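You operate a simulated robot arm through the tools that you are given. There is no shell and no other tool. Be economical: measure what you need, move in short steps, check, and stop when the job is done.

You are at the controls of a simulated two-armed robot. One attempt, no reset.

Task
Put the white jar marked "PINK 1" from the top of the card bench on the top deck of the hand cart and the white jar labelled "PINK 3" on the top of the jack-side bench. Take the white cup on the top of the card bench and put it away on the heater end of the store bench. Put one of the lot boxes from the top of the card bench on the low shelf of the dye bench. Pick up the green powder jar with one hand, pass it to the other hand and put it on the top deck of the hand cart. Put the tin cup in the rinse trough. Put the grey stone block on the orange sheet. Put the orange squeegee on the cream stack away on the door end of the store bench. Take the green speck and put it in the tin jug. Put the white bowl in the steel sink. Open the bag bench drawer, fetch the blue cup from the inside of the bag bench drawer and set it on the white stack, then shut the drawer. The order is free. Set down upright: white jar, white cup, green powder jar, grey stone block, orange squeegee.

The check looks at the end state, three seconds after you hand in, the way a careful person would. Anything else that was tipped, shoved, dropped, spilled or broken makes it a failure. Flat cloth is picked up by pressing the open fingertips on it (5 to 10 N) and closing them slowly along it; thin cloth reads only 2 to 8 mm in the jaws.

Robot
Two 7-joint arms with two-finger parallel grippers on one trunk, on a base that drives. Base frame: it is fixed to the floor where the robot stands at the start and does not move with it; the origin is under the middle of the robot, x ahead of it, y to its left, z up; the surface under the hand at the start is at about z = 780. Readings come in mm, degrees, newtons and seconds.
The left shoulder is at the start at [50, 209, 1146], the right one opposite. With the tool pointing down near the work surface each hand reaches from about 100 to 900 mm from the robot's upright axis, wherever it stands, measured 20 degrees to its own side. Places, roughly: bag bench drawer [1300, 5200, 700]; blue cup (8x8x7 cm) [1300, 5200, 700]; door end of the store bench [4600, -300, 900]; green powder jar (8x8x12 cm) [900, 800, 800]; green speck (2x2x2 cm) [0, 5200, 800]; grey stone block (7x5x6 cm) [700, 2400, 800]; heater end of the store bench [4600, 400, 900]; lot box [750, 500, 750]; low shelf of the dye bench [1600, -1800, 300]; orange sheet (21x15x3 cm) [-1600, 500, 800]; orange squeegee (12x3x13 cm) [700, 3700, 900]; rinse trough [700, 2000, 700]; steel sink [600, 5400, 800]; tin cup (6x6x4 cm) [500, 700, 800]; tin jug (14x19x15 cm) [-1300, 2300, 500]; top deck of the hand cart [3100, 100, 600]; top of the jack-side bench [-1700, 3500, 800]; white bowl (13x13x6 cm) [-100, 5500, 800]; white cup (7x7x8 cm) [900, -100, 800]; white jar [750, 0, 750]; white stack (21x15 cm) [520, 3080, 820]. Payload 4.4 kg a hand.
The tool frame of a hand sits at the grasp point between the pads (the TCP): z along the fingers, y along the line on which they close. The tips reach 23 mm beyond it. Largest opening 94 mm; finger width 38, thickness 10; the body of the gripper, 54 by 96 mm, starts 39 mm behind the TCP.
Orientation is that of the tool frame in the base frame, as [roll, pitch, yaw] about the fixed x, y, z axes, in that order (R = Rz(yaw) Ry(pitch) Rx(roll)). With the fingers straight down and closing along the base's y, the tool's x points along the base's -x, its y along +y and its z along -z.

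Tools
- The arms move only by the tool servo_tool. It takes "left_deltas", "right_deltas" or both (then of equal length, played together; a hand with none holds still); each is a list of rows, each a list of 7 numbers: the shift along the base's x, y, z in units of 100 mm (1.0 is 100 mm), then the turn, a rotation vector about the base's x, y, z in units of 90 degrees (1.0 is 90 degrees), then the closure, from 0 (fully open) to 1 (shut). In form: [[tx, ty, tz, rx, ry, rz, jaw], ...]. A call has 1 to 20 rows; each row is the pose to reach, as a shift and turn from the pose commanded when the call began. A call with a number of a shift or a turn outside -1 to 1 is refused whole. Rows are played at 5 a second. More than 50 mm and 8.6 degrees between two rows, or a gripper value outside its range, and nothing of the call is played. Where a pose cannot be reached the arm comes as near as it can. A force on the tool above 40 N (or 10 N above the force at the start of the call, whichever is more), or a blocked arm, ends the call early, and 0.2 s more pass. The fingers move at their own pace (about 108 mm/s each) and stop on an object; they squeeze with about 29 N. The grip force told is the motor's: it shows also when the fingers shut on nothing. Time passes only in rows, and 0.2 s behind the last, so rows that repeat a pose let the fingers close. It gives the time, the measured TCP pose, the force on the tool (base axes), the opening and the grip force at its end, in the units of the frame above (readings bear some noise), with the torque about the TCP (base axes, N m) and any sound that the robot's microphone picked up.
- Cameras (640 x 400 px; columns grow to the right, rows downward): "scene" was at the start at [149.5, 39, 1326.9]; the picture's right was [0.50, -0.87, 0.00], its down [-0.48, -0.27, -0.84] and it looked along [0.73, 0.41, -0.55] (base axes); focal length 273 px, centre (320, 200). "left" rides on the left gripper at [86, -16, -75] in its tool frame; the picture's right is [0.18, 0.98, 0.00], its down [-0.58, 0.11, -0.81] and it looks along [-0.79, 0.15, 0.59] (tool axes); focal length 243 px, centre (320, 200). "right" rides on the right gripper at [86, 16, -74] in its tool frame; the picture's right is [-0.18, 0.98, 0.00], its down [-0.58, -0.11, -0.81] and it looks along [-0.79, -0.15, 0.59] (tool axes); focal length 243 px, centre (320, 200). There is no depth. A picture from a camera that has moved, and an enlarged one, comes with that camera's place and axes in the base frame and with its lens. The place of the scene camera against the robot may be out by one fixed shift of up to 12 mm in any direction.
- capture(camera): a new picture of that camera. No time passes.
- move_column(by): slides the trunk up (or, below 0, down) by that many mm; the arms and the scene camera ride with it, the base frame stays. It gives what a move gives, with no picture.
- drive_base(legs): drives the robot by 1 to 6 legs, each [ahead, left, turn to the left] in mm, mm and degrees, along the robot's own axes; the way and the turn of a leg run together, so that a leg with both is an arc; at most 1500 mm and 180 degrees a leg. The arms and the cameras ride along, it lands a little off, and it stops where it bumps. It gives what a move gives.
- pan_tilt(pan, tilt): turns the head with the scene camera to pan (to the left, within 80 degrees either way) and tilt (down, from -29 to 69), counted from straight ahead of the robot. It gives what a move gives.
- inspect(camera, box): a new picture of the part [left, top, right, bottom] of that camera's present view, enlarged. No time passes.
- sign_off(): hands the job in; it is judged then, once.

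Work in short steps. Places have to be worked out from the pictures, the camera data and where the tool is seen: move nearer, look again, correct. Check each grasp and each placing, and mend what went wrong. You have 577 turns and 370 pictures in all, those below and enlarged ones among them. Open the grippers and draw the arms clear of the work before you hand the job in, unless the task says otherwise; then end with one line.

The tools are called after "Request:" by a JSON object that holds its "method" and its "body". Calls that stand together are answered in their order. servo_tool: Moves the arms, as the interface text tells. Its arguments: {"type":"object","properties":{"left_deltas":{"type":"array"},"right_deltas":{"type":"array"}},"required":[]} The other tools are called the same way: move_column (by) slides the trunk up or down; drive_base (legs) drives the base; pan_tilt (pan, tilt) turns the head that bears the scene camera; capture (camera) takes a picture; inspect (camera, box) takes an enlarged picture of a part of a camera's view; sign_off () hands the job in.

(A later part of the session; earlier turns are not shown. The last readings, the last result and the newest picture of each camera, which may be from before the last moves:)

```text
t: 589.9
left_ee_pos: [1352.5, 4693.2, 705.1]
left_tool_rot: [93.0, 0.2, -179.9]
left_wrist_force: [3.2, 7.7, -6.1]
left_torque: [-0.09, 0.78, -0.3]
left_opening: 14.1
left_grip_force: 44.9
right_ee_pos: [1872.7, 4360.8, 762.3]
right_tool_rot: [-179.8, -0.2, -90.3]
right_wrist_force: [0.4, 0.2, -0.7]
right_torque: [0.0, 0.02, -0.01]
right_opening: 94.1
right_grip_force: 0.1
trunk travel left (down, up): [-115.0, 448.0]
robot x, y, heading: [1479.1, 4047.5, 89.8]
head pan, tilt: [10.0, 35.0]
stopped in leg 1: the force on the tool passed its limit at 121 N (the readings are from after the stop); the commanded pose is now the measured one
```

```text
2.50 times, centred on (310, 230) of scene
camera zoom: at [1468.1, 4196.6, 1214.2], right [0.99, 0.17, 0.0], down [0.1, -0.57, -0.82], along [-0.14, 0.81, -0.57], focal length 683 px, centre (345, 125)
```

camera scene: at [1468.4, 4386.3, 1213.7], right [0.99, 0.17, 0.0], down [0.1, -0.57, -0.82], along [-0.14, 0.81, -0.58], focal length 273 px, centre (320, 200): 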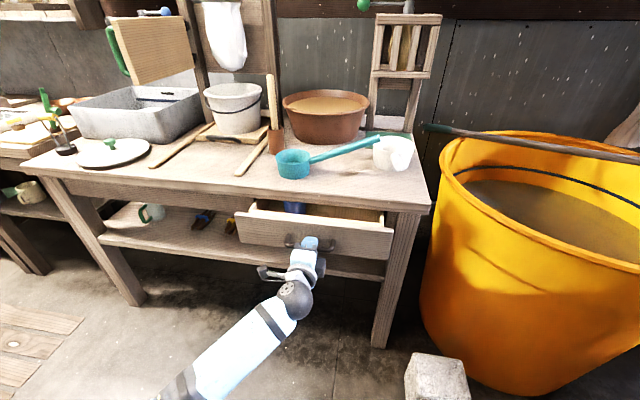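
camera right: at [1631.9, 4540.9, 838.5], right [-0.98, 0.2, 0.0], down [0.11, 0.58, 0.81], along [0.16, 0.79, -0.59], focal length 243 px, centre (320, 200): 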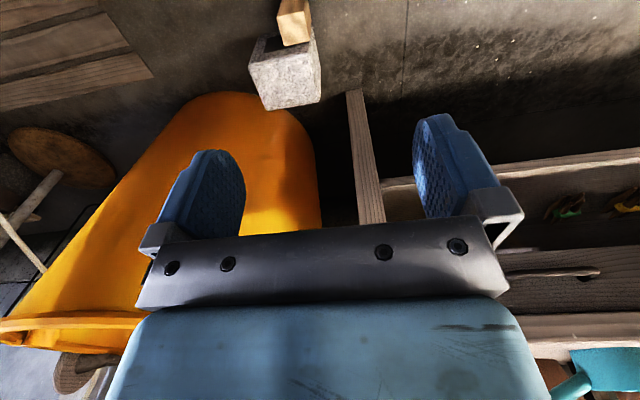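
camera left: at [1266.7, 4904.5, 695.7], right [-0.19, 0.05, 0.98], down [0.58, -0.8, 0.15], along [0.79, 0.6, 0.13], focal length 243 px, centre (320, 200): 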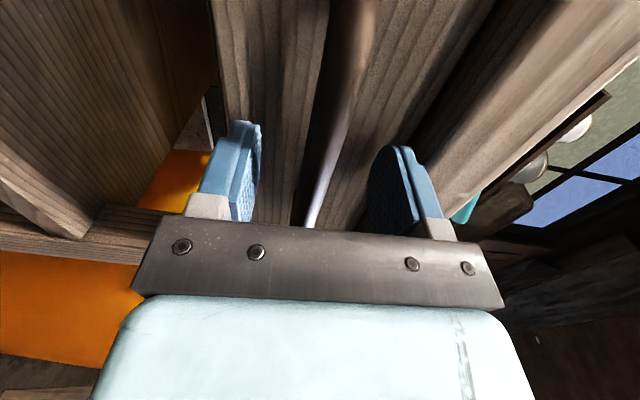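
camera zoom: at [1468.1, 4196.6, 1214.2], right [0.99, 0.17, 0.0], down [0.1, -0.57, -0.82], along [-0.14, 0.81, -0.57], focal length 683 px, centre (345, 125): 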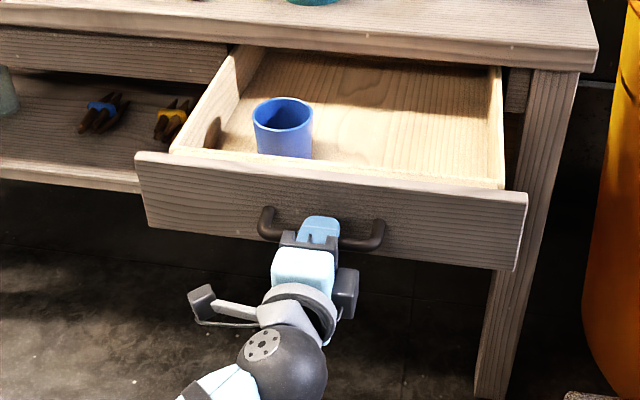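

The drawer is fully open (286 mm). Release the handle, retreat, and turn the left hand down again while rising.

Request:
{"method": "servo_tool", "body": {"left_deltas": [[0, 0, 0, 0, 0, 0, 0.7], [0, 0, 0, 0, 0, 0, 0.4], [0, 0, 0, 0, 0, 0, 0.35], [0, -0.3, 0, 0, 0, 0, 0.35], [0, -0.7, 0, 0, 0, 0, 0.35]]}}

Request:
{"method": "servo_tool", "body": {"left_deltas": [[0, -0.1, 0.1, -0.09, 0, 0, 0], [0, -0.1, 0.2, -0.18, 0, 0, 0], [0, -0.1, 0.3, -0.27, 0, 0, 0], [0, -0.1, 0.4, -0.36, 0, 0, 0], [0, -0.1, 0.5, -0.45, 0, 0, 0], [0, -0.1, 0.6, -0.54, 0, 0, 0], [0, -0.1, 0.7, -0.63, 0, 0, 0], [0, -0.1, 0.8, -0.72, 0, 0, 0], [0, -0.1, 0.9, -0.81, 0, 0, 0], [0, -0.1, 1, -0.9, 0, 0, 0], [0, -0.1, 1, -0.967, 0, 0, 0]]}}

Request:
{"method": "move_column", "body": {"by": 150}}

Request:
{"method": "capture", "body": {"camera": "scene"}}

```text
t: 591.1
left_ee_pos: [1341.8, 4635.1, 717.3]
left_tool_rot: [91.8, 0.0, -179.0]
left_wrist_force: [0.1, -0.1, 0.1]
left_torque: [-0.03, 0.0, -0.03]
left_opening: 61.1
left_grip_force: 0.0
right_ee_pos: [1871.2, 4363.7, 765.5]
right_tool_rot: [-179.7, -0.4, -90.5]
right_wrist_force: [0.0, -0.7, -0.3]
right_torque: [-0.01, 0.01, -0.03]
right_opening: 94.2
right_grip_force: 0.0
trunk travel left (down, up): [-115.0, 448.0]
robot x, y, heading: [1477.7, 4048.5, 89.8]
head pan, tilt: [10.0, 35.0]
```

```text
t: 593.5
left_ee_pos: [1351.9, 4613.6, 806.6]
left_tool_rot: [-179.9, -0.3, -179.6]
left_wrist_force: [0.7, -0.7, 0.4]
left_torque: [0.02, 0.0, -0.01]
left_opening: 94.1
left_grip_force: 0.0
right_ee_pos: [1873.0, 4359.5, 763.0]
right_tool_rot: [-179.8, -0.2, -90.4]
right_wrist_force: [0.0, 0.9, -0.1]
right_torque: [0.01, 0.01, 0.0]
right_opening: 93.9
right_grip_force: 0.0
trunk travel left (down, up): [-115.0, 448.0]
robot x, y, heading: [1475.7, 4045.5, 89.7]
head pan, tilt: [10.0, 35.0]
```

```text
t: 595.2
left_ee_pos: [1352.6, 4614.0, 957.3]
left_tool_rot: [179.9, -0.1, -179.7]
left_wrist_force: [-0.1, 0.1, 0.9]
left_torque: [0.0, 0.01, 0.0]
left_opening: 94.1
left_grip_force: 0.0
right_ee_pos: [1873.3, 4360.2, 912.0]
right_tool_rot: [-179.8, -0.1, -90.4]
right_wrist_force: [-0.3, 0.4, 0.4]
right_torque: [-0.03, 0.03, -0.02]
right_opening: 94.0
right_grip_force: 0.1
trunk travel left (down, up): [-265.0, 298.0]
robot x, y, heading: [1474.9, 4047.6, 89.9]
head pan, tilt: [10.0, 35.0]
```

```text
137 pictures are left
camera scene: at [1467.9, 4195.4, 1364.3], right [0.99, 0.17, 0.0], down [0.1, -0.57, -0.82], along [-0.14, 0.81, -0.57], focal length 273 px, centre (320, 200)
```

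scene: 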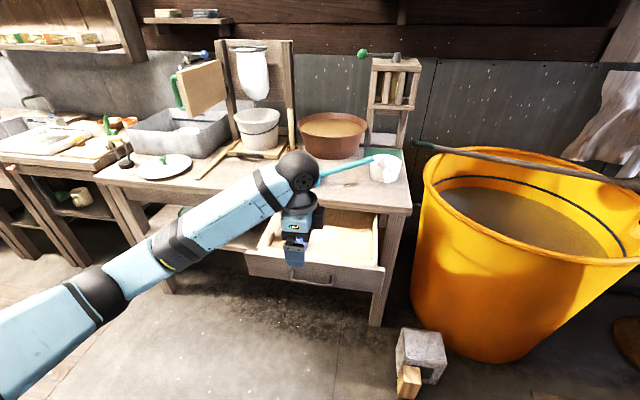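

Drive 130 ahead and move the left hand over the cup.

Request:
{"method": "drive_base", "body": {"legs": [[140, 0, 0]]}}

Request:
{"method": "servo_tool", "body": {"left_deltas": [[-0.3, 0.3, 0, 0, 0, 0, 0], [-0.6, 0.6, 0, 0, 0, 0, 0], [-0.76, 0.9, 0, 0, 0, 0, 0]]}}

Request:
{"method": "capture", "body": {"camera": "left"}}

Request:
{"method": "inspect", "body": {"camera": "scene", "box": [200, 150, 420, 320]}}

```text
t: 596.6
left_ee_pos: [1353.2, 4758.0, 956.4]
left_tool_rot: [-179.9, -0.1, -179.8]
left_wrist_force: [-0.8, -0.1, -1.0]
left_torque: [-0.01, 0.01, 0.02]
left_opening: 94.1
left_grip_force: 0.0
right_ee_pos: [1873.8, 4504.4, 913.0]
right_tool_rot: [-179.7, -0.2, -90.5]
right_wrist_force: [0.8, 0.6, -0.2]
right_torque: [-0.02, 0.01, 0.01]
right_opening: 93.9
right_grip_force: 0.1
trunk travel left (down, up): [-265.0, 298.0]
robot x, y, heading: [1479.7, 4189.8, 89.5]
head pan, tilt: [10.0, 35.0]
```

```text
t: 597.4
left_ee_pos: [1279.3, 4848.7, 957.5]
left_tool_rot: [-180.0, -0.1, -179.8]
left_wrist_force: [0.3, 1.2, 0.4]
left_torque: [0.02, -0.01, 0.0]
left_opening: 94.1
left_grip_force: 0.1
right_ee_pos: [1874.4, 4503.2, 913.3]
right_tool_rot: [-179.8, -0.2, -90.5]
right_wrist_force: [0.4, 0.4, -0.1]
right_torque: [0.0, 0.01, -0.02]
right_opening: 93.8
right_grip_force: 0.0
trunk travel left (down, up): [-265.0, 298.0]
robot x, y, heading: [1479.4, 4188.3, 89.6]
head pan, tilt: [10.0, 35.0]
```

```text
136 pictures are left
camera left: at [1192.4, 4831.7, 1032.3], right [-0.19, 0.98, 0.0], down [0.58, 0.11, 0.81], along [0.79, 0.15, -0.59], focal length 243 px, centre (320, 200)
```

left: 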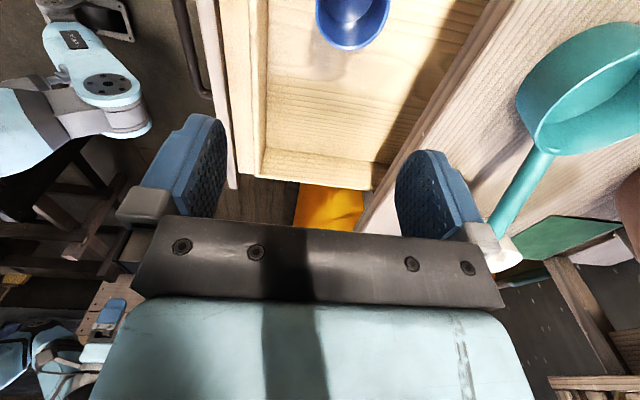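

```text
2.35 times, centred on (310, 235) of scene
camera zoom: at [1469.0, 4339.6, 1364.2], right [0.99, 0.17, 0.0], down [0.1, -0.57, -0.82], along [-0.14, 0.81, -0.57], focal length 643 px, centre (344, 118)
```

zoom: 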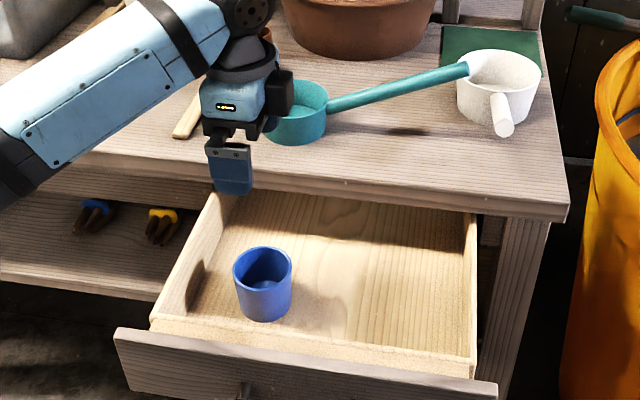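

Cup at ≈(1275,4880). Centre on it and descend.

Request:
{"method": "servo_tool", "body": {"left_deltas": [[-0.02, 0.3, 0, 0, 0, 0, 0], [-0.02, 0.31, -0.45, 0, 0, 0, 0], [-0.02, 0.31, -0.9, 0, 0, 0, 0]]}}

Request:
{"method": "capture", "body": {"camera": "left"}}

```text
t: 598.2
left_ee_pos: [1275.2, 4877.9, 868.6]
left_tool_rot: [179.9, -0.1, -179.9]
left_wrist_force: [0.4, 0.1, -0.2]
left_torque: [0.0, -0.03, 0.01]
left_opening: 94.2
left_grip_force: 0.0
right_ee_pos: [1874.1, 4503.9, 912.3]
right_tool_rot: [-179.8, -0.2, -90.5]
right_wrist_force: [-0.3, 0.2, -0.2]
right_torque: [-0.01, -0.03, 0.03]
right_opening: 94.3
right_grip_force: 0.0
trunk travel left (down, up): [-265.0, 298.0]
robot x, y, heading: [1479.0, 4187.7, 89.7]
head pan, tilt: [10.0, 35.0]
```

```text
134 pictures are left
camera left: at [1189.9, 4860.9, 943.6], right [-0.19, 0.98, 0.0], down [0.58, 0.11, 0.81], along [0.79, 0.15, -0.59], focal length 243 px, centre (320, 200)
```

left: 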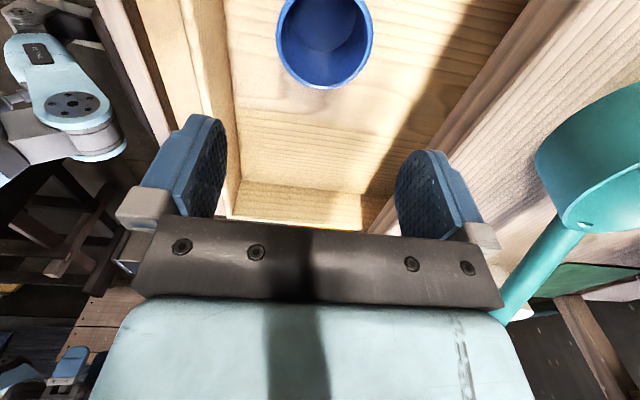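

Rim z≈705, aligned. Descend to z≈686 and close.

Request:
{"method": "servo_tool", "body": {"left_deltas": [[0, 0.04, -0.4, 0, 0, 0, 0], [0, 0.04, -0.8, 0, 0, 0, 0], [0, 0.04, -1, 0, 0, 0, 0]]}}

Request:
{"method": "servo_tool", "body": {"left_deltas": [[0, 0, -0.3, 0, 0, 0, 0], [0, 0, -0.6, 0, 0, 0, 0], [0, 0, -0.8, 0, 0, 0, 0]]}}

Request:
{"method": "capture", "body": {"camera": "left"}}

Request:
{"method": "inspect", "body": {"camera": "scene", "box": [200, 150, 420, 320]}}

```text
t: 599.0
left_ee_pos: [1277.4, 4882.1, 764.4]
left_tool_rot: [179.9, -0.1, -179.8]
left_wrist_force: [0.1, -0.8, -0.2]
left_torque: [0.0, -0.02, 0.01]
left_opening: 94.1
left_grip_force: 0.0
right_ee_pos: [1873.5, 4502.6, 913.5]
right_tool_rot: [-179.8, -0.2, -90.6]
right_wrist_force: [0.2, -0.2, 0.1]
right_torque: [0.03, 0.0, -0.01]
right_opening: 94.2
right_grip_force: 0.0
trunk travel left (down, up): [-265.0, 298.0]
robot x, y, heading: [1478.6, 4190.0, 89.3]
head pan, tilt: [10.0, 35.0]
```

```text
t: 599.8
left_ee_pos: [1275.0, 4884.1, 692.9]
left_tool_rot: [179.3, -0.2, -179.7]
left_wrist_force: [-4.9, -0.5, 33.7]
left_torque: [-0.95, -0.09, -0.11]
left_opening: 93.9
left_grip_force: 0.1
right_ee_pos: [1873.5, 4500.1, 914.9]
right_tool_rot: [-179.8, 0.1, -90.5]
right_wrist_force: [-1.3, -0.5, -0.3]
right_torque: [0.03, 0.02, -0.01]
right_opening: 93.8
right_grip_force: 0.0
trunk travel left (down, up): [-265.0, 298.0]
robot x, y, heading: [1478.9, 4187.9, 89.7]
head pan, tilt: [10.0, 35.0]
```

```text
133 pictures are left
camera left: at [1188.0, 4866.6, 768.3], right [-0.19, 0.98, 0.01], down [0.58, 0.1, 0.81], along [0.79, 0.16, -0.59], focal length 243 px, centre (320, 200)
```

left: 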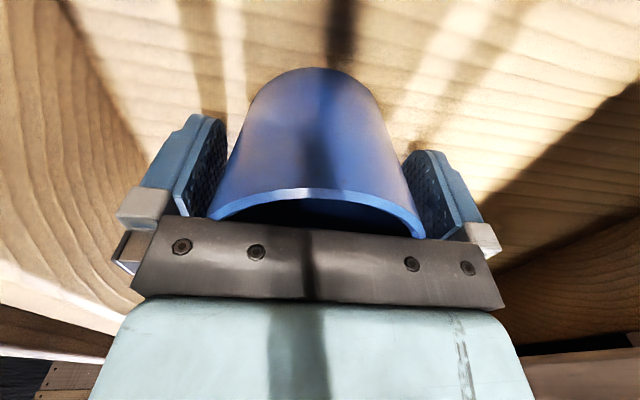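

```text
2.35 times, centred on (310, 235) of scene
camera zoom: at [1469.8, 4334.6, 1365.8], right [0.99, 0.17, 0.0], down [0.1, -0.56, -0.82], along [-0.14, 0.81, -0.57], focal length 643 px, centre (344, 118)
```

zoom: 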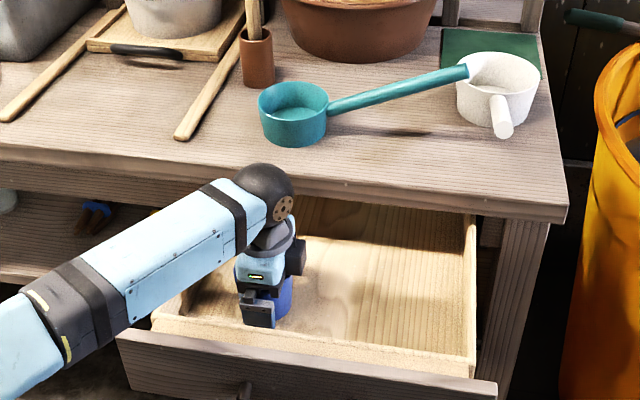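

Contact (palm on rim or tips on the bottom). Raise 6 mm and close, then lift.

Request:
{"method": "servo_tool", "body": {"left_deltas": [[0, 0, 0.08, 0, 0, 0, 0], [0, 0, 0.08, 0, 0, 0, 0.4], [0, 0, 0.08, 0, 0, 0, 1], [0, 0, 0.08, 0, 0, 0, 1], [0, 0, 0.08, 0, 0, 0, 1]]}}

Request:
{"method": "servo_tool", "body": {"left_deltas": [[0, 0, 0.3, 0, 0, 0, 1], [0, 0, 0.7, 0, 0, 0, 1], [0, 0, 1, 0, 0, 0, 1]]}}

Request:
{"method": "servo_tool", "body": {"left_deltas": [[0, 0, 0.4, 0, 0, 0, 1], [0, 0, 0.8, 0, 0, 0, 1], [0, -0.2, 1, 0, 0, 0, 1]]}}

Request:
{"method": "capture", "body": {"camera": "scene"}}

```text
t: 601.0
left_ee_pos: [1275.7, 4882.0, 693.9]
left_tool_rot: [180.0, -0.2, -179.7]
left_wrist_force: [0.0, -0.1, 4.6]
left_torque: [0.03, -0.1, 0.0]
left_opening: 73.7
left_grip_force: 29.2
right_ee_pos: [1874.8, 4502.9, 912.4]
right_tool_rot: [-179.8, -0.2, -90.7]
right_wrist_force: [-0.5, -0.1, -0.4]
right_torque: [-0.01, 0.04, 0.0]
right_opening: 93.9
right_grip_force: 0.1
trunk travel left (down, up): [-265.0, 298.0]
robot x, y, heading: [1481.0, 4190.8, 89.6]
head pan, tilt: [10.0, 35.0]
```

```text
t: 601.8
left_ee_pos: [1274.9, 4882.1, 793.8]
left_tool_rot: [-180.0, -0.2, -179.8]
left_wrist_force: [0.5, -0.3, -0.7]
left_torque: [-0.03, -0.02, -0.03]
left_opening: 73.8
left_grip_force: 29.7
right_ee_pos: [1873.8, 4503.0, 913.1]
right_tool_rot: [-179.8, -0.2, -90.5]
right_wrist_force: [-0.2, -0.4, 0.2]
right_torque: [0.02, 0.0, 0.03]
right_opening: 93.9
right_grip_force: 0.1
trunk travel left (down, up): [-265.0, 298.0]
robot x, y, heading: [1477.4, 4190.1, 89.7]
head pan, tilt: [10.0, 35.0]
```

```text
t: 602.6
left_ee_pos: [1276.4, 4862.4, 895.4]
left_tool_rot: [179.9, 0.0, -179.8]
left_wrist_force: [-0.1, 0.4, -1.9]
left_torque: [0.0, -0.01, -0.01]
left_opening: 74.0
left_grip_force: 29.1
right_ee_pos: [1874.3, 4503.1, 913.7]
right_tool_rot: [-179.8, -0.1, -90.5]
right_wrist_force: [-0.4, -0.2, 0.3]
right_torque: [-0.01, -0.01, 0.02]
right_opening: 94.1
right_grip_force: 0.0
trunk travel left (down, up): [-265.0, 298.0]
robot x, y, heading: [1476.9, 4190.2, 89.7]
head pan, tilt: [10.0, 35.0]
```

```text
131 pictures are left
camera scene: at [1468.6, 4338.6, 1364.4], right [0.99, 0.17, 0.0], down [0.1, -0.57, -0.82], along [-0.14, 0.81, -0.57], focal length 273 px, centre (320, 200)
```

scene: 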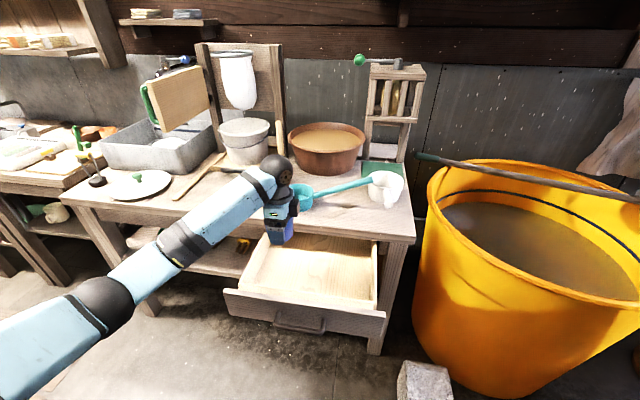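

Blue cup held. Now move it aside and prepare the right hand (pointing forward) to push the drawer shut.

Request:
{"method": "servo_tool", "body": {"left_deltas": [[-0.3, -0.3, 0.1, 0, 0, 0, 1], [-0.6, -0.6, 0.2, 0, 0, 0, 1], [-0.9, -0.9, 0.3, 0, 0, 0, 1]]}}

Request:
{"method": "servo_tool", "body": {"left_deltas": [[-0.1, -0.35, 0.1, 0, 0, 0, 1], [-0.2, -0.7, 0.2, 0, 0, 0, 1], [-0.3, -1, 0.3, 0, 0, 0, 1]]}}

Request:
{"method": "servo_tool", "body": {"right_deltas": [[0, 0, 0, 0, 0, 0.09, 1], [0, 0, 0, 0, 0, 0.18, 1], [0, 0, 0, 0, 0, 0.27, 1], [0, 0, 0, 0, 0, 0.36, 1], [0, 0, 0, 0, 0, 0.45, 1], [0, 0, 0, 0, 0, 0.54, 1], [0, 0, 0, 0, 0, 0.63, 1], [0, 0, 0, 0, 0, 0.72, 1], [0, 0, 0, 0, 0, 0.81, 1], [0, 0, 0, 0, 0, 0.9, 1], [0, 0, 0, 0, 0, 0.985, 1]]}}

Request:
{"method": "servo_tool", "body": {"right_deltas": [[0, 0, 0, 0.09, 0, 0, 1], [0, 0, 0, 0.18, 0, 0, 1], [0, 0, 0, 0.27, 0, 0, 1], [0, 0, 0, 0.36, 0, 0, 1], [0, 0, 0, 0.45, 0, 0, 1], [0, 0, 0, 0.54, 0, 0, 1], [0, 0, 0, 0.63, 0, 0, 1], [0, 0, 0, 0.72, 0, 0, 1], [0, 0, 0, 0.81, 0, 0, 1], [0, 0, 0, 0.9, 0, 0, 1], [0, 0, 0, 0.985, 0, 0, 1]]}}

Request:
{"method": "capture", "body": {"camera": "scene"}}

```text
t: 603.4
left_ee_pos: [1184.3, 4771.7, 927.9]
left_tool_rot: [179.9, 0.0, -179.9]
left_wrist_force: [0.2, -0.2, -1.6]
left_torque: [0.04, -0.03, 0.0]
left_opening: 73.7
left_grip_force: 28.6
right_ee_pos: [1873.5, 4501.8, 914.5]
right_tool_rot: [-179.8, -0.1, -90.5]
right_wrist_force: [-0.3, -1.4, 0.5]
right_torque: [0.0, -0.01, 0.01]
right_opening: 93.8
right_grip_force: 0.0
trunk travel left (down, up): [-265.0, 298.0]
robot x, y, heading: [1475.8, 4192.5, 89.9]
head pan, tilt: [10.0, 35.0]
```

```text
t: 604.2
left_ee_pos: [1154.8, 4672.9, 953.9]
left_tool_rot: [180.0, 0.0, -179.8]
left_wrist_force: [0.8, -0.2, -2.4]
left_torque: [0.02, -0.02, -0.01]
left_opening: 74.0
left_grip_force: 29.1
right_ee_pos: [1874.5, 4503.4, 912.7]
right_tool_rot: [-179.9, -0.1, -90.5]
right_wrist_force: [-0.2, 0.1, 0.1]
right_torque: [0.0, 0.03, 0.02]
right_opening: 94.0
right_grip_force: 0.1
trunk travel left (down, up): [-265.0, 298.0]
robot x, y, heading: [1482.3, 4191.1, 89.7]
head pan, tilt: [10.0, 35.0]
```

```text
t: 606.6
left_ee_pos: [1155.3, 4674.9, 953.8]
left_tool_rot: [179.9, -0.2, -179.8]
left_wrist_force: [0.2, 0.2, -0.9]
left_torque: [-0.01, 0.01, 0.02]
left_opening: 73.7
left_grip_force: 29.0
right_ee_pos: [1874.0, 4503.6, 912.0]
right_tool_rot: [-179.9, -0.3, -1.9]
right_wrist_force: [0.6, 0.0, 0.6]
right_torque: [0.03, 0.04, 0.01]
right_opening: 0.2
right_grip_force: 29.3
trunk travel left (down, up): [-265.0, 298.0]
robot x, y, heading: [1477.6, 4185.3, 89.7]
head pan, tilt: [10.0, 35.0]
```

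```text
t: 609.0
left_ee_pos: [1156.4, 4675.9, 954.4]
left_tool_rot: [179.9, -0.1, -179.8]
left_wrist_force: [0.4, 1.1, -1.0]
left_torque: [0.01, -0.01, -0.02]
left_opening: 73.7
left_grip_force: 28.9
right_ee_pos: [1875.5, 4503.1, 913.1]
right_tool_rot: [-91.1, 1.9, -0.2]
right_wrist_force: [-0.7, -0.7, -0.2]
right_torque: [0.01, -0.01, 0.01]
right_opening: 0.1
right_grip_force: 29.4
right hand out of reach, approached as far as the arm can: row 1, 2, 3, 4, 5, 6, 7, 8, 9
trunk travel left (down, up): [-265.0, 298.0]
robot x, y, heading: [1478.4, 4188.8, 89.6]
head pan, tilt: [10.0, 35.0]
```

```text
130 pictures are left
camera scene: at [1469.5, 4339.3, 1364.4], right [0.99, 0.17, 0.0], down [0.1, -0.57, -0.82], along [-0.14, 0.81, -0.57], focal length 273 px, centre (320, 200)
```

scene: 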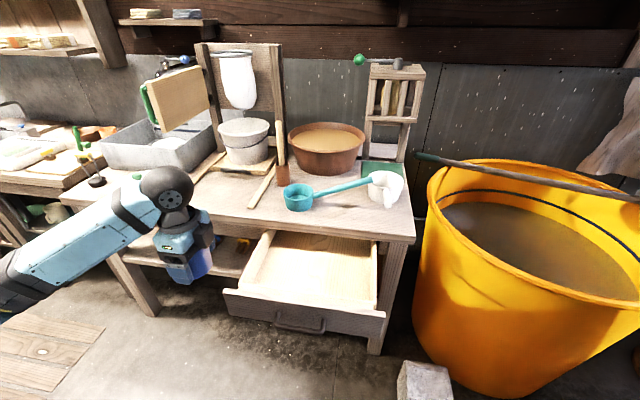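

Right hand points forward. Drive left so it faces the drawer's middle, then lower the trunk.

Request:
{"method": "drive_base", "body": {"legs": [[0, 500, 0]]}}

Request:
{"method": "move_column", "body": {"by": -178}}

Request:
{"method": "pan_tilt", "body": {"pan": -25, "tilt": 40}}

Request:
{"method": "capture", "body": {"camera": "scene"}}

Request:
{"method": "capture", "body": {"camera": "right"}}

```text
t: 613.8
left_ee_pos: [657.8, 4672.4, 953.9]
left_tool_rot: [179.9, -0.2, -179.2]
left_wrist_force: [-0.6, 0.0, -0.9]
left_torque: [0.01, -0.02, 0.01]
left_opening: 73.8
left_grip_force: 29.1
right_ee_pos: [1377.6, 4507.9, 913.0]
right_tool_rot: [-91.1, 1.9, 0.4]
right_wrist_force: [-0.3, 0.7, -0.7]
right_torque: [0.02, 0.03, 0.01]
right_opening: 0.0
right_grip_force: 28.8
trunk travel left (down, up): [-265.0, 298.0]
robot x, y, heading: [983.6, 4190.3, 90.4]
head pan, tilt: [10.0, 35.0]
```

```text
t: 615.8
left_ee_pos: [657.0, 4672.5, 775.8]
left_tool_rot: [179.9, -0.1, -179.2]
left_wrist_force: [-0.3, 0.8, -0.7]
left_torque: [-0.02, 0.02, 0.01]
left_opening: 73.7
left_grip_force: 29.1
right_ee_pos: [1379.1, 4507.0, 734.7]
right_tool_rot: [-91.2, 2.0, 0.5]
right_wrist_force: [-0.6, 0.5, -0.6]
right_torque: [-0.01, 0.0, -0.03]
right_opening: 0.0
right_grip_force: 29.2
trunk travel left (down, up): [-87.0, 476.0]
robot x, y, heading: [984.7, 4191.0, 90.6]
head pan, tilt: [10.0, 35.0]
```

```text
t: 616.8
left_ee_pos: [657.0, 4672.2, 775.4]
left_tool_rot: [179.8, -0.1, -179.1]
left_wrist_force: [0.5, 0.1, -1.6]
left_torque: [0.02, -0.03, -0.01]
left_opening: 73.7
left_grip_force: 29.2
right_ee_pos: [1378.3, 4507.8, 734.5]
right_tool_rot: [-91.2, 2.0, 0.4]
right_wrist_force: [-0.2, 1.1, 0.6]
right_torque: [0.02, 0.02, -0.04]
right_opening: 0.0
right_grip_force: 28.6
trunk travel left (down, up): [-87.0, 476.0]
robot x, y, heading: [985.6, 4194.6, 90.3]
head pan, tilt: [-25.0, 40.0]
```

```text
129 pictures are left
camera scene: at [1025.3, 4330.3, 1178.8], right [0.91, -0.42, 0.0], down [-0.27, -0.58, -0.77], along [0.32, 0.7, -0.64], focal length 273 px, centre (320, 200)
```

scene: 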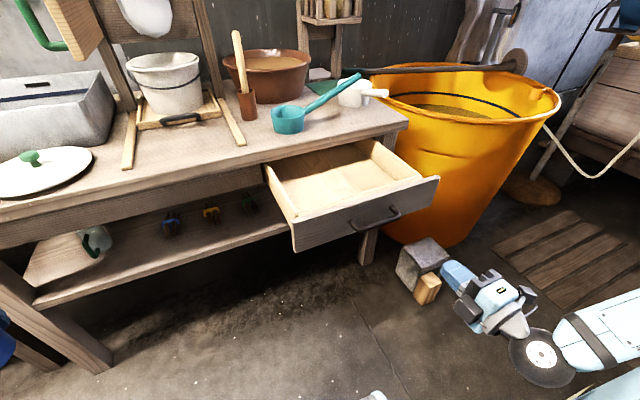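

```text
128 pictures are left
camera right: at [1465.2, 4432.4, 716.3], right [-0.22, -0.02, -0.98], down [-0.57, -0.81, 0.14], along [-0.79, 0.59, 0.16], focal length 243 px, centre (320, 200)
```

right: 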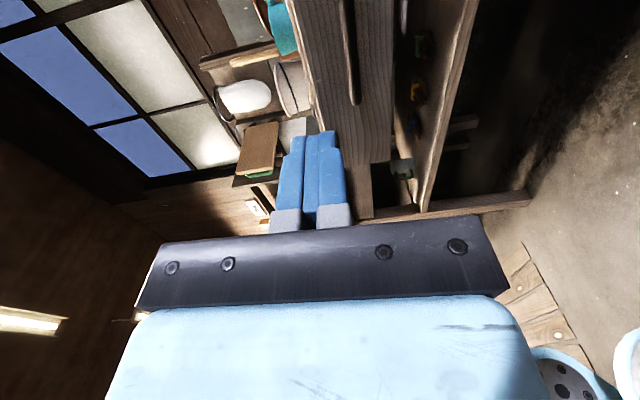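

Push point is between the handle and the drawer's top edge. I align x, extend the hand forward, then push with the base.

Request:
{"method": "drive_base", "body": {"legs": [[0, 28, -0.4]]}}

Request:
{"method": "servo_tool", "body": {"right_deltas": [[0, 0.35, -0.02, 0, 0, 0, 1], [0, 0.7, -0.04, 0, 0, 0, 1], [0, 1, -0.06, 0, 0, 0, 1]]}}

Request:
{"method": "servo_tool", "body": {"right_deltas": [[0, 0.25, 0, 0, 0, 0, 1], [0, 0.5, 0, 0, 0, 0, 1], [0, 0.75, 0, 0, 0, 0, 1]]}}

Request:
{"method": "capture", "body": {"camera": "scene"}}

Request:
{"method": "capture", "body": {"camera": "right"}}

```text
t: 617.7
left_ee_pos: [633.9, 4674.9, 774.5]
left_tool_rot: [179.9, -0.1, -179.6]
left_wrist_force: [0.4, 0.5, -1.6]
left_torque: [0.0, 0.03, 0.01]
left_opening: 73.6
left_grip_force: 29.4
right_ee_pos: [1353.9, 4502.9, 735.9]
right_tool_rot: [-91.2, 2.0, -0.2]
right_wrist_force: [-0.9, -0.1, 0.3]
right_torque: [-0.02, 0.01, -0.03]
right_opening: 0.1
right_grip_force: 28.8
trunk travel left (down, up): [-87.0, 476.0]
robot x, y, heading: [957.7, 4190.0, 89.7]
head pan, tilt: [-25.0, 40.0]
```

```text
t: 618.5
left_ee_pos: [632.7, 4674.0, 774.8]
left_tool_rot: [-180.0, -0.1, -179.7]
left_wrist_force: [0.1, 0.4, -1.8]
left_torque: [-0.02, -0.04, 0.03]
left_opening: 73.8
left_grip_force: 29.0
right_ee_pos: [1354.4, 4605.1, 730.4]
right_tool_rot: [-91.2, 1.9, 0.0]
right_wrist_force: [-0.7, 0.4, -0.1]
right_torque: [0.0, 0.01, -0.02]
right_opening: 0.0
right_grip_force: 28.9
trunk travel left (down, up): [-87.0, 476.0]
robot x, y, heading: [957.6, 4192.0, 89.9]
head pan, tilt: [-25.0, 40.0]
```

```text
t: 619.3
left_ee_pos: [633.7, 4674.4, 775.0]
left_tool_rot: [179.9, 0.0, -179.7]
left_wrist_force: [-0.3, 0.0, -1.7]
left_torque: [-0.01, 0.0, -0.02]
left_opening: 74.1
left_grip_force: 28.8
right_ee_pos: [1353.4, 4679.5, 730.9]
right_tool_rot: [-91.2, 1.8, -0.1]
right_wrist_force: [0.1, 0.1, 0.7]
right_torque: [0.0, -0.01, -0.02]
right_opening: 0.2
right_grip_force: 28.8
trunk travel left (down, up): [-87.0, 476.0]
robot x, y, heading: [959.7, 4193.7, 89.9]
head pan, tilt: [-25.0, 40.0]
```

```text
127 pictures are left
camera scene: at [998.9, 4330.1, 1178.8], right [0.9, -0.43, 0.0], down [-0.27, -0.58, -0.77], along [0.33, 0.69, -0.64], focal length 273 px, centre (320, 200)
```

scene: 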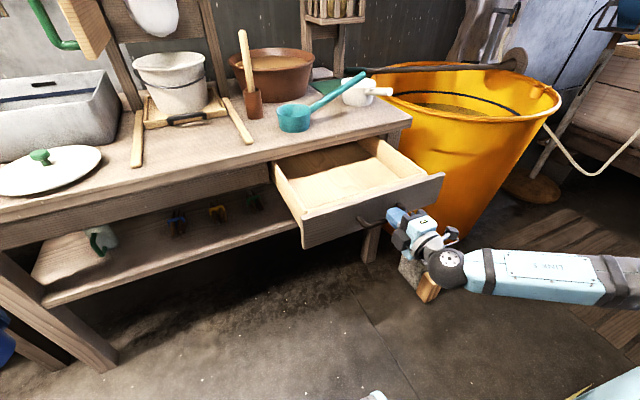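

```text
126 pictures are left
camera right: at [1439.6, 4604.3, 711.0], right [-0.22, -0.02, -0.98], down [-0.58, -0.8, 0.14], along [-0.79, 0.6, 0.16], focal length 243 px, centre (320, 200)
```

right: 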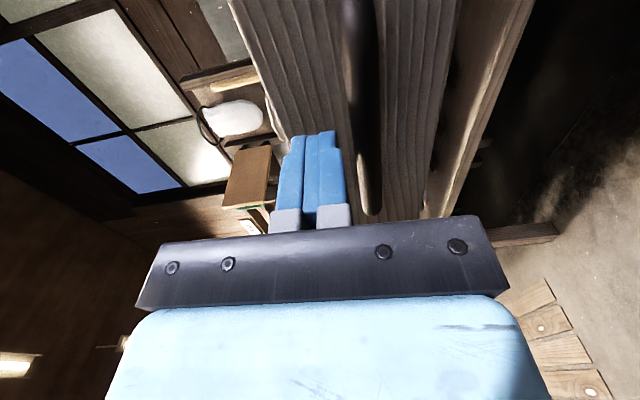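

Hand is in front of the drawer face. Push with the base in steps.

Request:
{"method": "drive_base", "body": {"legs": [[150, 0, 0]]}}

Request:
{"method": "drive_base", "body": {"legs": [[110, 0, 0]]}}

Request:
{"method": "capture", "body": {"camera": "scene"}}

Request:
{"method": "capture", "body": {"camera": "right"}}

```text
t: 620.7
left_ee_pos: [630.8, 4831.1, 775.2]
left_tool_rot: [-180.0, -0.1, -179.5]
left_wrist_force: [0.4, 0.5, -1.9]
left_torque: [0.02, -0.01, -0.03]
left_opening: 73.8
left_grip_force: 28.5
right_ee_pos: [1350.6, 4837.3, 729.6]
right_tool_rot: [-91.2, 2.0, 0.2]
right_wrist_force: [0.1, 0.1, -0.4]
right_torque: [-0.04, -0.01, 0.02]
right_opening: 0.0
right_grip_force: 29.2
trunk travel left (down, up): [-87.0, 476.0]
robot x, y, heading: [958.4, 4343.5, 89.8]
head pan, tilt: [-25.0, 40.0]
```

```text
t: 622.1
left_ee_pos: [632.4, 4940.8, 775.6]
left_tool_rot: [-179.6, -0.3, -179.8]
left_wrist_force: [0.6, 0.1, -0.4]
left_torque: [0.0, 0.01, -0.02]
left_opening: 73.9
left_grip_force: 29.3
right_ee_pos: [1352.6, 4948.5, 729.6]
right_tool_rot: [-91.3, 1.9, -0.1]
right_wrist_force: [-0.3, -0.1, -0.1]
right_torque: [-0.02, 0.0, 0.01]
right_opening: 0.0
right_grip_force: 28.6
trunk travel left (down, up): [-87.0, 476.0]
robot x, y, heading: [957.0, 4459.6, 89.9]
head pan, tilt: [-25.0, 40.0]
stopped in leg 1: the force on the tool passed its limit at 48 N (the readings are from after the stop); the commanded pose is now the measured one
```

```text
125 pictures are left
camera scene: at [998.8, 4598.4, 1178.8], right [0.91, -0.42, 0.0], down [-0.27, -0.58, -0.77], along [0.33, 0.69, -0.64], focal length 273 px, centre (320, 200)
```

scene: 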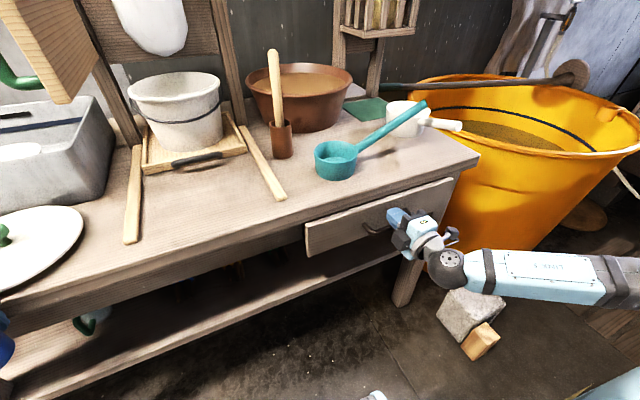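

```text
124 pictures are left
camera right: at [1439.2, 4873.3, 710.9], right [-0.22, -0.02, -0.98], down [-0.58, -0.8, 0.14], along [-0.79, 0.59, 0.16], focal length 243 px, centre (320, 200)
```

right: 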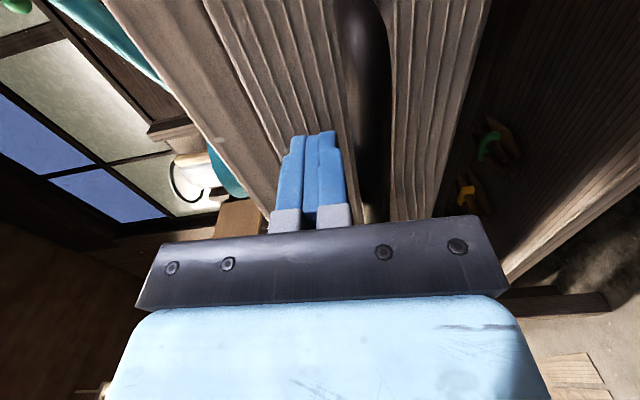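

A stop occurred; the left hand is close to the sink bench's edge, so I pull it back and up, then zoom on the drawer.

Request:
{"method": "servo_tool", "body": {"left_deltas": [[0, -0.35, 0, 0, 0, 0, 1], [0, -0.7, 0.1, 0, 0, 0, 1], [0, -1, 0.4, 0, 0, 0, 1]]}}

Request:
{"method": "inspect", "body": {"camera": "scene", "box": [280, 140, 480, 280]}}

Request:
{"method": "capture", "body": {"camera": "left"}}

```text
t: 622.9
left_ee_pos: [628.0, 4839.2, 814.0]
left_tool_rot: [-179.7, -0.2, -179.8]
left_wrist_force: [0.3, 0.3, -1.3]
left_torque: [0.01, -0.01, 0.02]
left_opening: 73.9
left_grip_force: 28.9
right_ee_pos: [1354.0, 4948.0, 729.9]
right_tool_rot: [-91.1, 1.9, 0.0]
right_wrist_force: [0.3, 0.3, 0.5]
right_torque: [-0.02, 0.01, 0.02]
right_opening: 0.0
right_grip_force: 29.0
trunk travel left (down, up): [-87.0, 476.0]
robot x, y, heading: [953.5, 4457.4, 89.8]
head pan, tilt: [-25.0, 40.0]
```

```text
2.86 times, centred on (380, 210) of scene
camera zoom: at [999.0, 4598.2, 1178.7], right [0.91, -0.42, 0.0], down [-0.27, -0.58, -0.77], along [0.33, 0.69, -0.64], focal length 781 px, centre (149, 171)
```

zoom: 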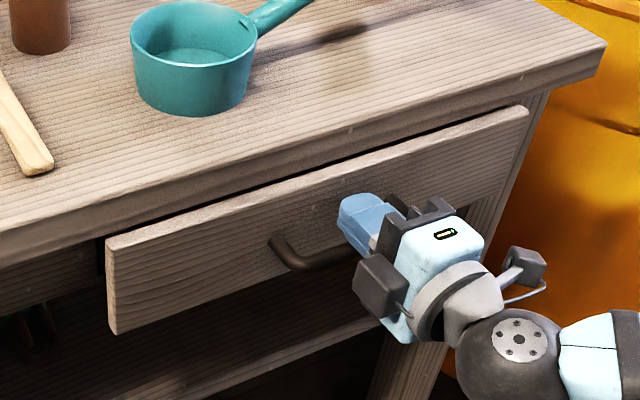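

```text
122 pictures are left
camera left: at [541.9, 4821.9, 889.8], right [-0.19, 0.98, 0.0], down [0.59, 0.12, 0.8], along [0.79, 0.15, -0.6], focal length 243 px, centre (320, 200)
```

left: 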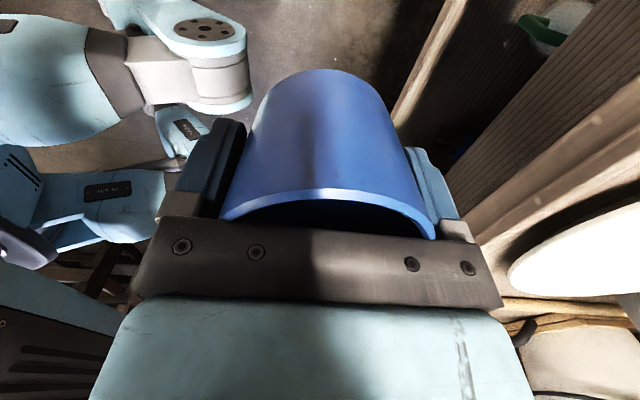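

The drawer still stands ~40 mm out. Push the last bit with the arm.

Request:
{"method": "servo_tool", "body": {"right_deltas": [[0, 0.12, 0, 0, 0, 0, 1], [0, 0.24, 0, 0, 0, 0, 1], [0, 0.36, 0, 0, 0, 0, 1], [0, 0.44, 0, 0, 0, 0, 1], [0, 0.5, 0, 0, 0, 0, 1]]}}

Request:
{"method": "inspect", "body": {"camera": "scene", "box": [280, 140, 480, 280]}}

```text
t: 624.0
left_ee_pos: [628.5, 4838.2, 813.5]
left_tool_rot: [-179.8, -0.3, -179.9]
left_wrist_force: [-0.4, 1.0, -0.6]
left_torque: [-0.03, 0.0, 0.0]
left_opening: 73.9
left_grip_force: 29.1
right_ee_pos: [1351.7, 4991.4, 730.8]
right_tool_rot: [-91.3, 1.9, 0.2]
right_wrist_force: [1.2, -17.3, 7.5]
right_torque: [0.31, 0.05, -0.03]
right_opening: 0.1
right_grip_force: 28.9
trunk travel left (down, up): [-87.0, 476.0]
robot x, y, heading: [959.9, 4458.7, 89.8]
head pan, tilt: [-25.0, 40.0]
stopped in row 5 (right hand): the force on the tool passed its limit at 50 N (the readings are from after the stop); the commanded pose is now the measured one
```

```text
2.86 times, centred on (380, 210) of scene
camera zoom: at [998.8, 4596.0, 1179.2], right [0.9, -0.43, 0.0], down [-0.27, -0.58, -0.77], along [0.33, 0.69, -0.64], focal length 781 px, centre (149, 171)
```

zoom: 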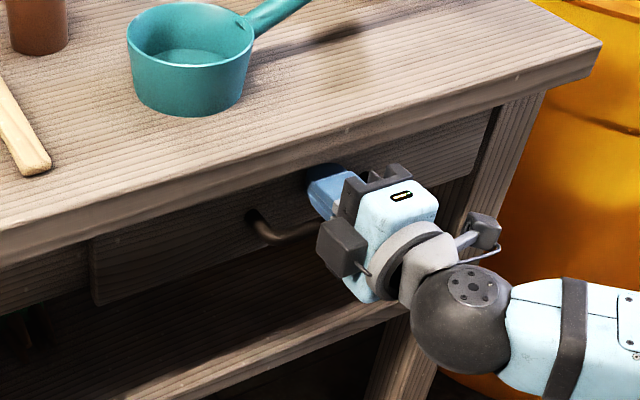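

The drawer is shut. Withdraw the right hand, back off, and turn it down again.

Request:
{"method": "servo_tool", "body": {"right_deltas": [[0, -0.35, 0, 0, 0, 0, 1], [0, -0.7, 0, 0, 0, 0, 1], [0, -1, 0, 0, 0, 0, 1]]}}

Request:
{"method": "drive_base", "body": {"legs": [[-100, 0, 0]]}}

Request:
{"method": "move_column", "body": {"by": 250}}

Request:
{"method": "servo_tool", "body": {"right_deltas": [[0, 0, 0, -0.09, 0, 0, 0], [0, 0, 0, -0.18, 0, 0, 0], [0, 0, 0, -0.27, 0, 0, 0], [0, 0, 0, -0.36, 0, 0, 0], [0, 0, 0, -0.45, 0, 0, 0], [0, 0, 0, -0.54, 0, 0, 0], [0, 0, 0, -0.63, 0, 0, 0], [0, 0, 0, -0.72, 0, 0, 0], [0, 0, 0, -0.81, 0, 0, 0], [0, 0, 0, -0.9, 0, 0, 0], [0, 0, 0, -0.985, 0, 0, 0]]}}

Request:
{"method": "servo_tool", "body": {"right_deltas": [[0, 0, 0, 0, 0, -0.09, 0], [0, 0, 0, 0, 0, -0.18, 0], [0, 0, 0, 0, 0, -0.27, 0], [0, 0, 0, 0, 0, -0.36, 0], [0, 0, 0, 0, 0, -0.45, 0], [0, 0, 0, 0, 0, -0.54, 0], [0, 0, 0, 0, 0, -0.63, 0], [0, 0, 0, 0, 0, -0.72, 0], [0, 0, 0, 0, 0, -0.81, 0], [0, 0, 0, 0, 0, -0.9, 0], [0, 0, 0, 0, 0, -0.985, 0]]}}

Request:
{"method": "capture", "body": {"camera": "scene"}}

```text
t: 624.8
left_ee_pos: [628.1, 4838.1, 813.9]
left_tool_rot: [-179.7, -0.3, -179.9]
left_wrist_force: [0.0, -0.4, -1.3]
left_torque: [-0.03, 0.0, -0.02]
left_opening: 73.7
left_grip_force: 29.0
right_ee_pos: [1351.5, 4891.4, 730.6]
right_tool_rot: [-91.4, 1.9, 0.1]
right_wrist_force: [-0.4, 0.9, -0.2]
right_torque: [-0.01, 0.01, -0.01]
right_opening: 0.0
right_grip_force: 29.1
trunk travel left (down, up): [-87.0, 476.0]
robot x, y, heading: [961.0, 4458.7, 89.8]
head pan, tilt: [-25.0, 40.0]
```

```text
t: 626.0
left_ee_pos: [628.4, 4734.0, 813.6]
left_tool_rot: [-179.7, -0.3, -179.8]
left_wrist_force: [-0.9, -1.2, -1.5]
left_torque: [-0.02, -0.03, 0.02]
left_opening: 73.6
left_grip_force: 28.9
right_ee_pos: [1350.9, 4787.5, 731.3]
right_tool_rot: [-91.5, 1.9, 0.2]
right_wrist_force: [0.7, 0.6, -0.1]
right_torque: [0.0, -0.01, 0.02]
right_opening: 0.0
right_grip_force: 29.3
trunk travel left (down, up): [-87.0, 476.0]
robot x, y, heading: [955.3, 4356.1, 90.0]
head pan, tilt: [-25.0, 40.0]
```

```text
t: 628.6
left_ee_pos: [628.2, 4735.2, 1063.3]
left_tool_rot: [-179.7, -0.3, -179.8]
left_wrist_force: [0.5, -0.7, -1.6]
left_torque: [0.01, 0.01, 0.04]
left_opening: 73.9
left_grip_force: 29.1
right_ee_pos: [1350.7, 4788.3, 980.7]
right_tool_rot: [-91.5, 1.8, 0.2]
right_wrist_force: [-0.4, -0.5, -0.4]
right_torque: [0.0, 0.0, 0.03]
right_opening: 0.2
right_grip_force: 29.0
trunk travel left (down, up): [-337.0, 226.0]
robot x, y, heading: [959.9, 4356.6, 89.9]
head pan, tilt: [-25.0, 40.0]
```

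```text
t: 631.0
left_ee_pos: [627.8, 4734.8, 1064.0]
left_tool_rot: [-179.7, -0.2, -179.8]
left_wrist_force: [-0.2, -0.2, -0.4]
left_torque: [-0.06, 0.01, -0.01]
left_opening: 74.0
left_grip_force: 29.9
right_ee_pos: [1351.5, 4788.8, 979.8]
right_tool_rot: [179.6, 0.3, -1.9]
right_wrist_force: [-0.3, 0.6, 0.5]
right_torque: [0.01, -0.04, -0.02]
right_opening: 94.1
right_grip_force: 0.1
trunk travel left (down, up): [-337.0, 226.0]
robot x, y, heading: [955.1, 4357.7, 90.1]
head pan, tilt: [-25.0, 40.0]
```

```text
t: 633.4
left_ee_pos: [626.6, 4735.4, 1063.8]
left_tool_rot: [-179.8, -0.3, -179.7]
left_wrist_force: [0.8, -0.3, -1.5]
left_torque: [0.02, -0.01, -0.02]
left_opening: 73.9
left_grip_force: 29.2
right_ee_pos: [1350.6, 4788.9, 981.8]
right_tool_rot: [179.9, 0.1, -90.6]
right_wrist_force: [-0.2, 0.1, 0.0]
right_torque: [0.03, 0.0, -0.02]
right_opening: 93.7
right_grip_force: 0.1
trunk travel left (down, up): [-337.0, 226.0]
robot x, y, heading: [955.0, 4353.4, 89.8]
head pan, tilt: [-25.0, 40.0]
```

```text
120 pictures are left
camera scene: at [998.5, 4494.4, 1428.8], right [0.91, -0.42, 0.0], down [-0.27, -0.58, -0.77], along [0.33, 0.69, -0.64], focal length 273 px, centre (320, 200)
```

scene: 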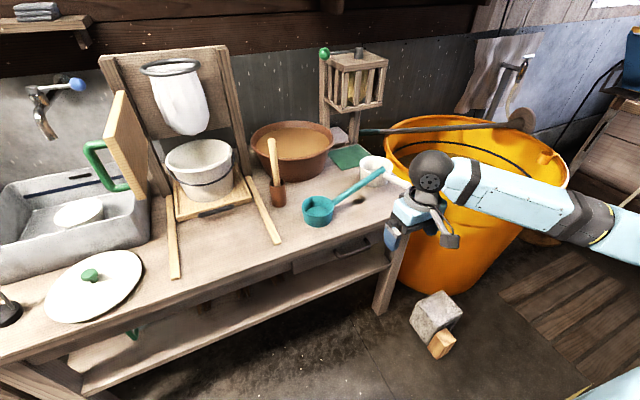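

All fine there. Drive left and turn to face +x on the dip bench's left side.

Request:
{"method": "drive_base", "body": {"legs": [[0, 1320, 0], [0, 0, -89.8]]}}

Request:
{"method": "drive_base", "body": {"legs": [[0, -650, 0]]}}

Request:
{"method": "pan_tilt", "body": {"pan": -15, "tilt": 35}}

Request:
{"method": "capture", "body": {"camera": "scene"}}

```text
t: 649.0
left_ee_pos: [13.2, 4687.2, 1064.2]
left_tool_rot: [-179.8, -0.4, 90.5]
left_wrist_force: [0.7, 0.5, -2.0]
left_torque: [0.03, -0.01, -0.02]
left_opening: 73.6
left_grip_force: 28.9
right_ee_pos: [68.9, 3964.9, 982.2]
right_tool_rot: [179.9, 0.2, 179.6]
right_wrist_force: [0.3, 0.0, 0.5]
right_torque: [0.01, 0.03, 0.01]
right_opening: 94.0
right_grip_force: 0.0
trunk travel left (down, up): [-337.0, 226.0]
robot x, y, heading: [-366.5, 4353.8, 0.1]
head pan, tilt: [-25.0, 40.0]
```

```text
t: 655.2
left_ee_pos: [13.0, 4042.4, 1064.0]
left_tool_rot: [-179.8, -0.3, 91.8]
left_wrist_force: [0.2, 0.5, -1.3]
left_torque: [-0.01, -0.02, 0.0]
left_opening: 73.7
left_grip_force: 28.9
right_ee_pos: [88.6, 3321.0, 981.1]
right_tool_rot: [179.9, 0.3, -179.0]
right_wrist_force: [0.7, 0.1, 0.2]
right_torque: [-0.02, 0.01, -0.02]
right_opening: 94.2
right_grip_force: 0.0
trunk travel left (down, up): [-337.0, 226.0]
robot x, y, heading: [-354.6, 3701.6, 1.4]
head pan, tilt: [-25.0, 40.0]
```

```text
t: 655.9
left_ee_pos: [13.0, 4041.1, 1064.7]
left_tool_rot: [-179.7, -0.3, 91.9]
left_wrist_force: [0.3, 0.7, -1.4]
left_torque: [-0.02, -0.01, -0.01]
left_opening: 73.8
left_grip_force: 29.0
right_ee_pos: [88.7, 3320.0, 980.3]
right_tool_rot: [180.0, 0.2, -178.9]
right_wrist_force: [0.0, -0.2, 0.3]
right_torque: [0.0, -0.06, 0.0]
right_opening: 94.2
right_grip_force: 0.1
trunk travel left (down, up): [-337.0, 226.0]
robot x, y, heading: [-353.2, 3700.3, 1.4]
head pan, tilt: [-15.0, 35.0]
```

```text
119 pictures are left
camera scene: at [-198.2, 3677.3, 1436.3], right [-0.23, -0.97, 0.0], down [-0.56, 0.13, -0.82], along [0.8, -0.19, -0.57], focal length 273 px, centre (320, 200)
```

scene: 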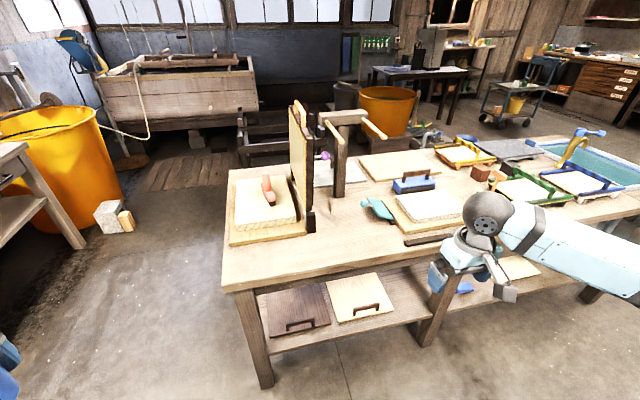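

Request:
{"method": "inspect", "body": {"camera": "scene", "box": [220, 90, 480, 270]}}

```text
2.22 times, centred on (350, 180) of scene
camera zoom: at [-198.2, 3677.3, 1436.3], right [-0.23, -0.97, 0.0], down [-0.56, 0.13, -0.82], along [0.8, -0.19, -0.57], focal length 607 px, centre (253, 244)
```

zoom: 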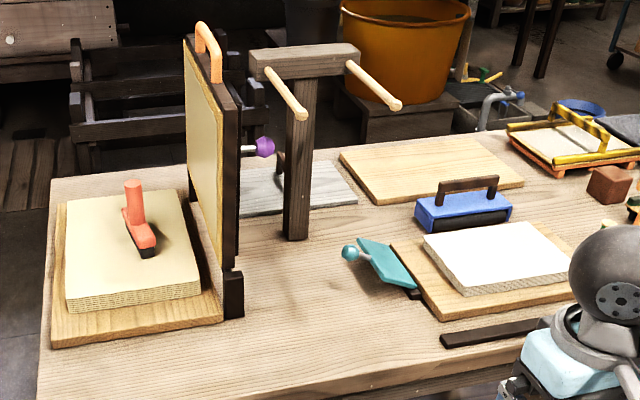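

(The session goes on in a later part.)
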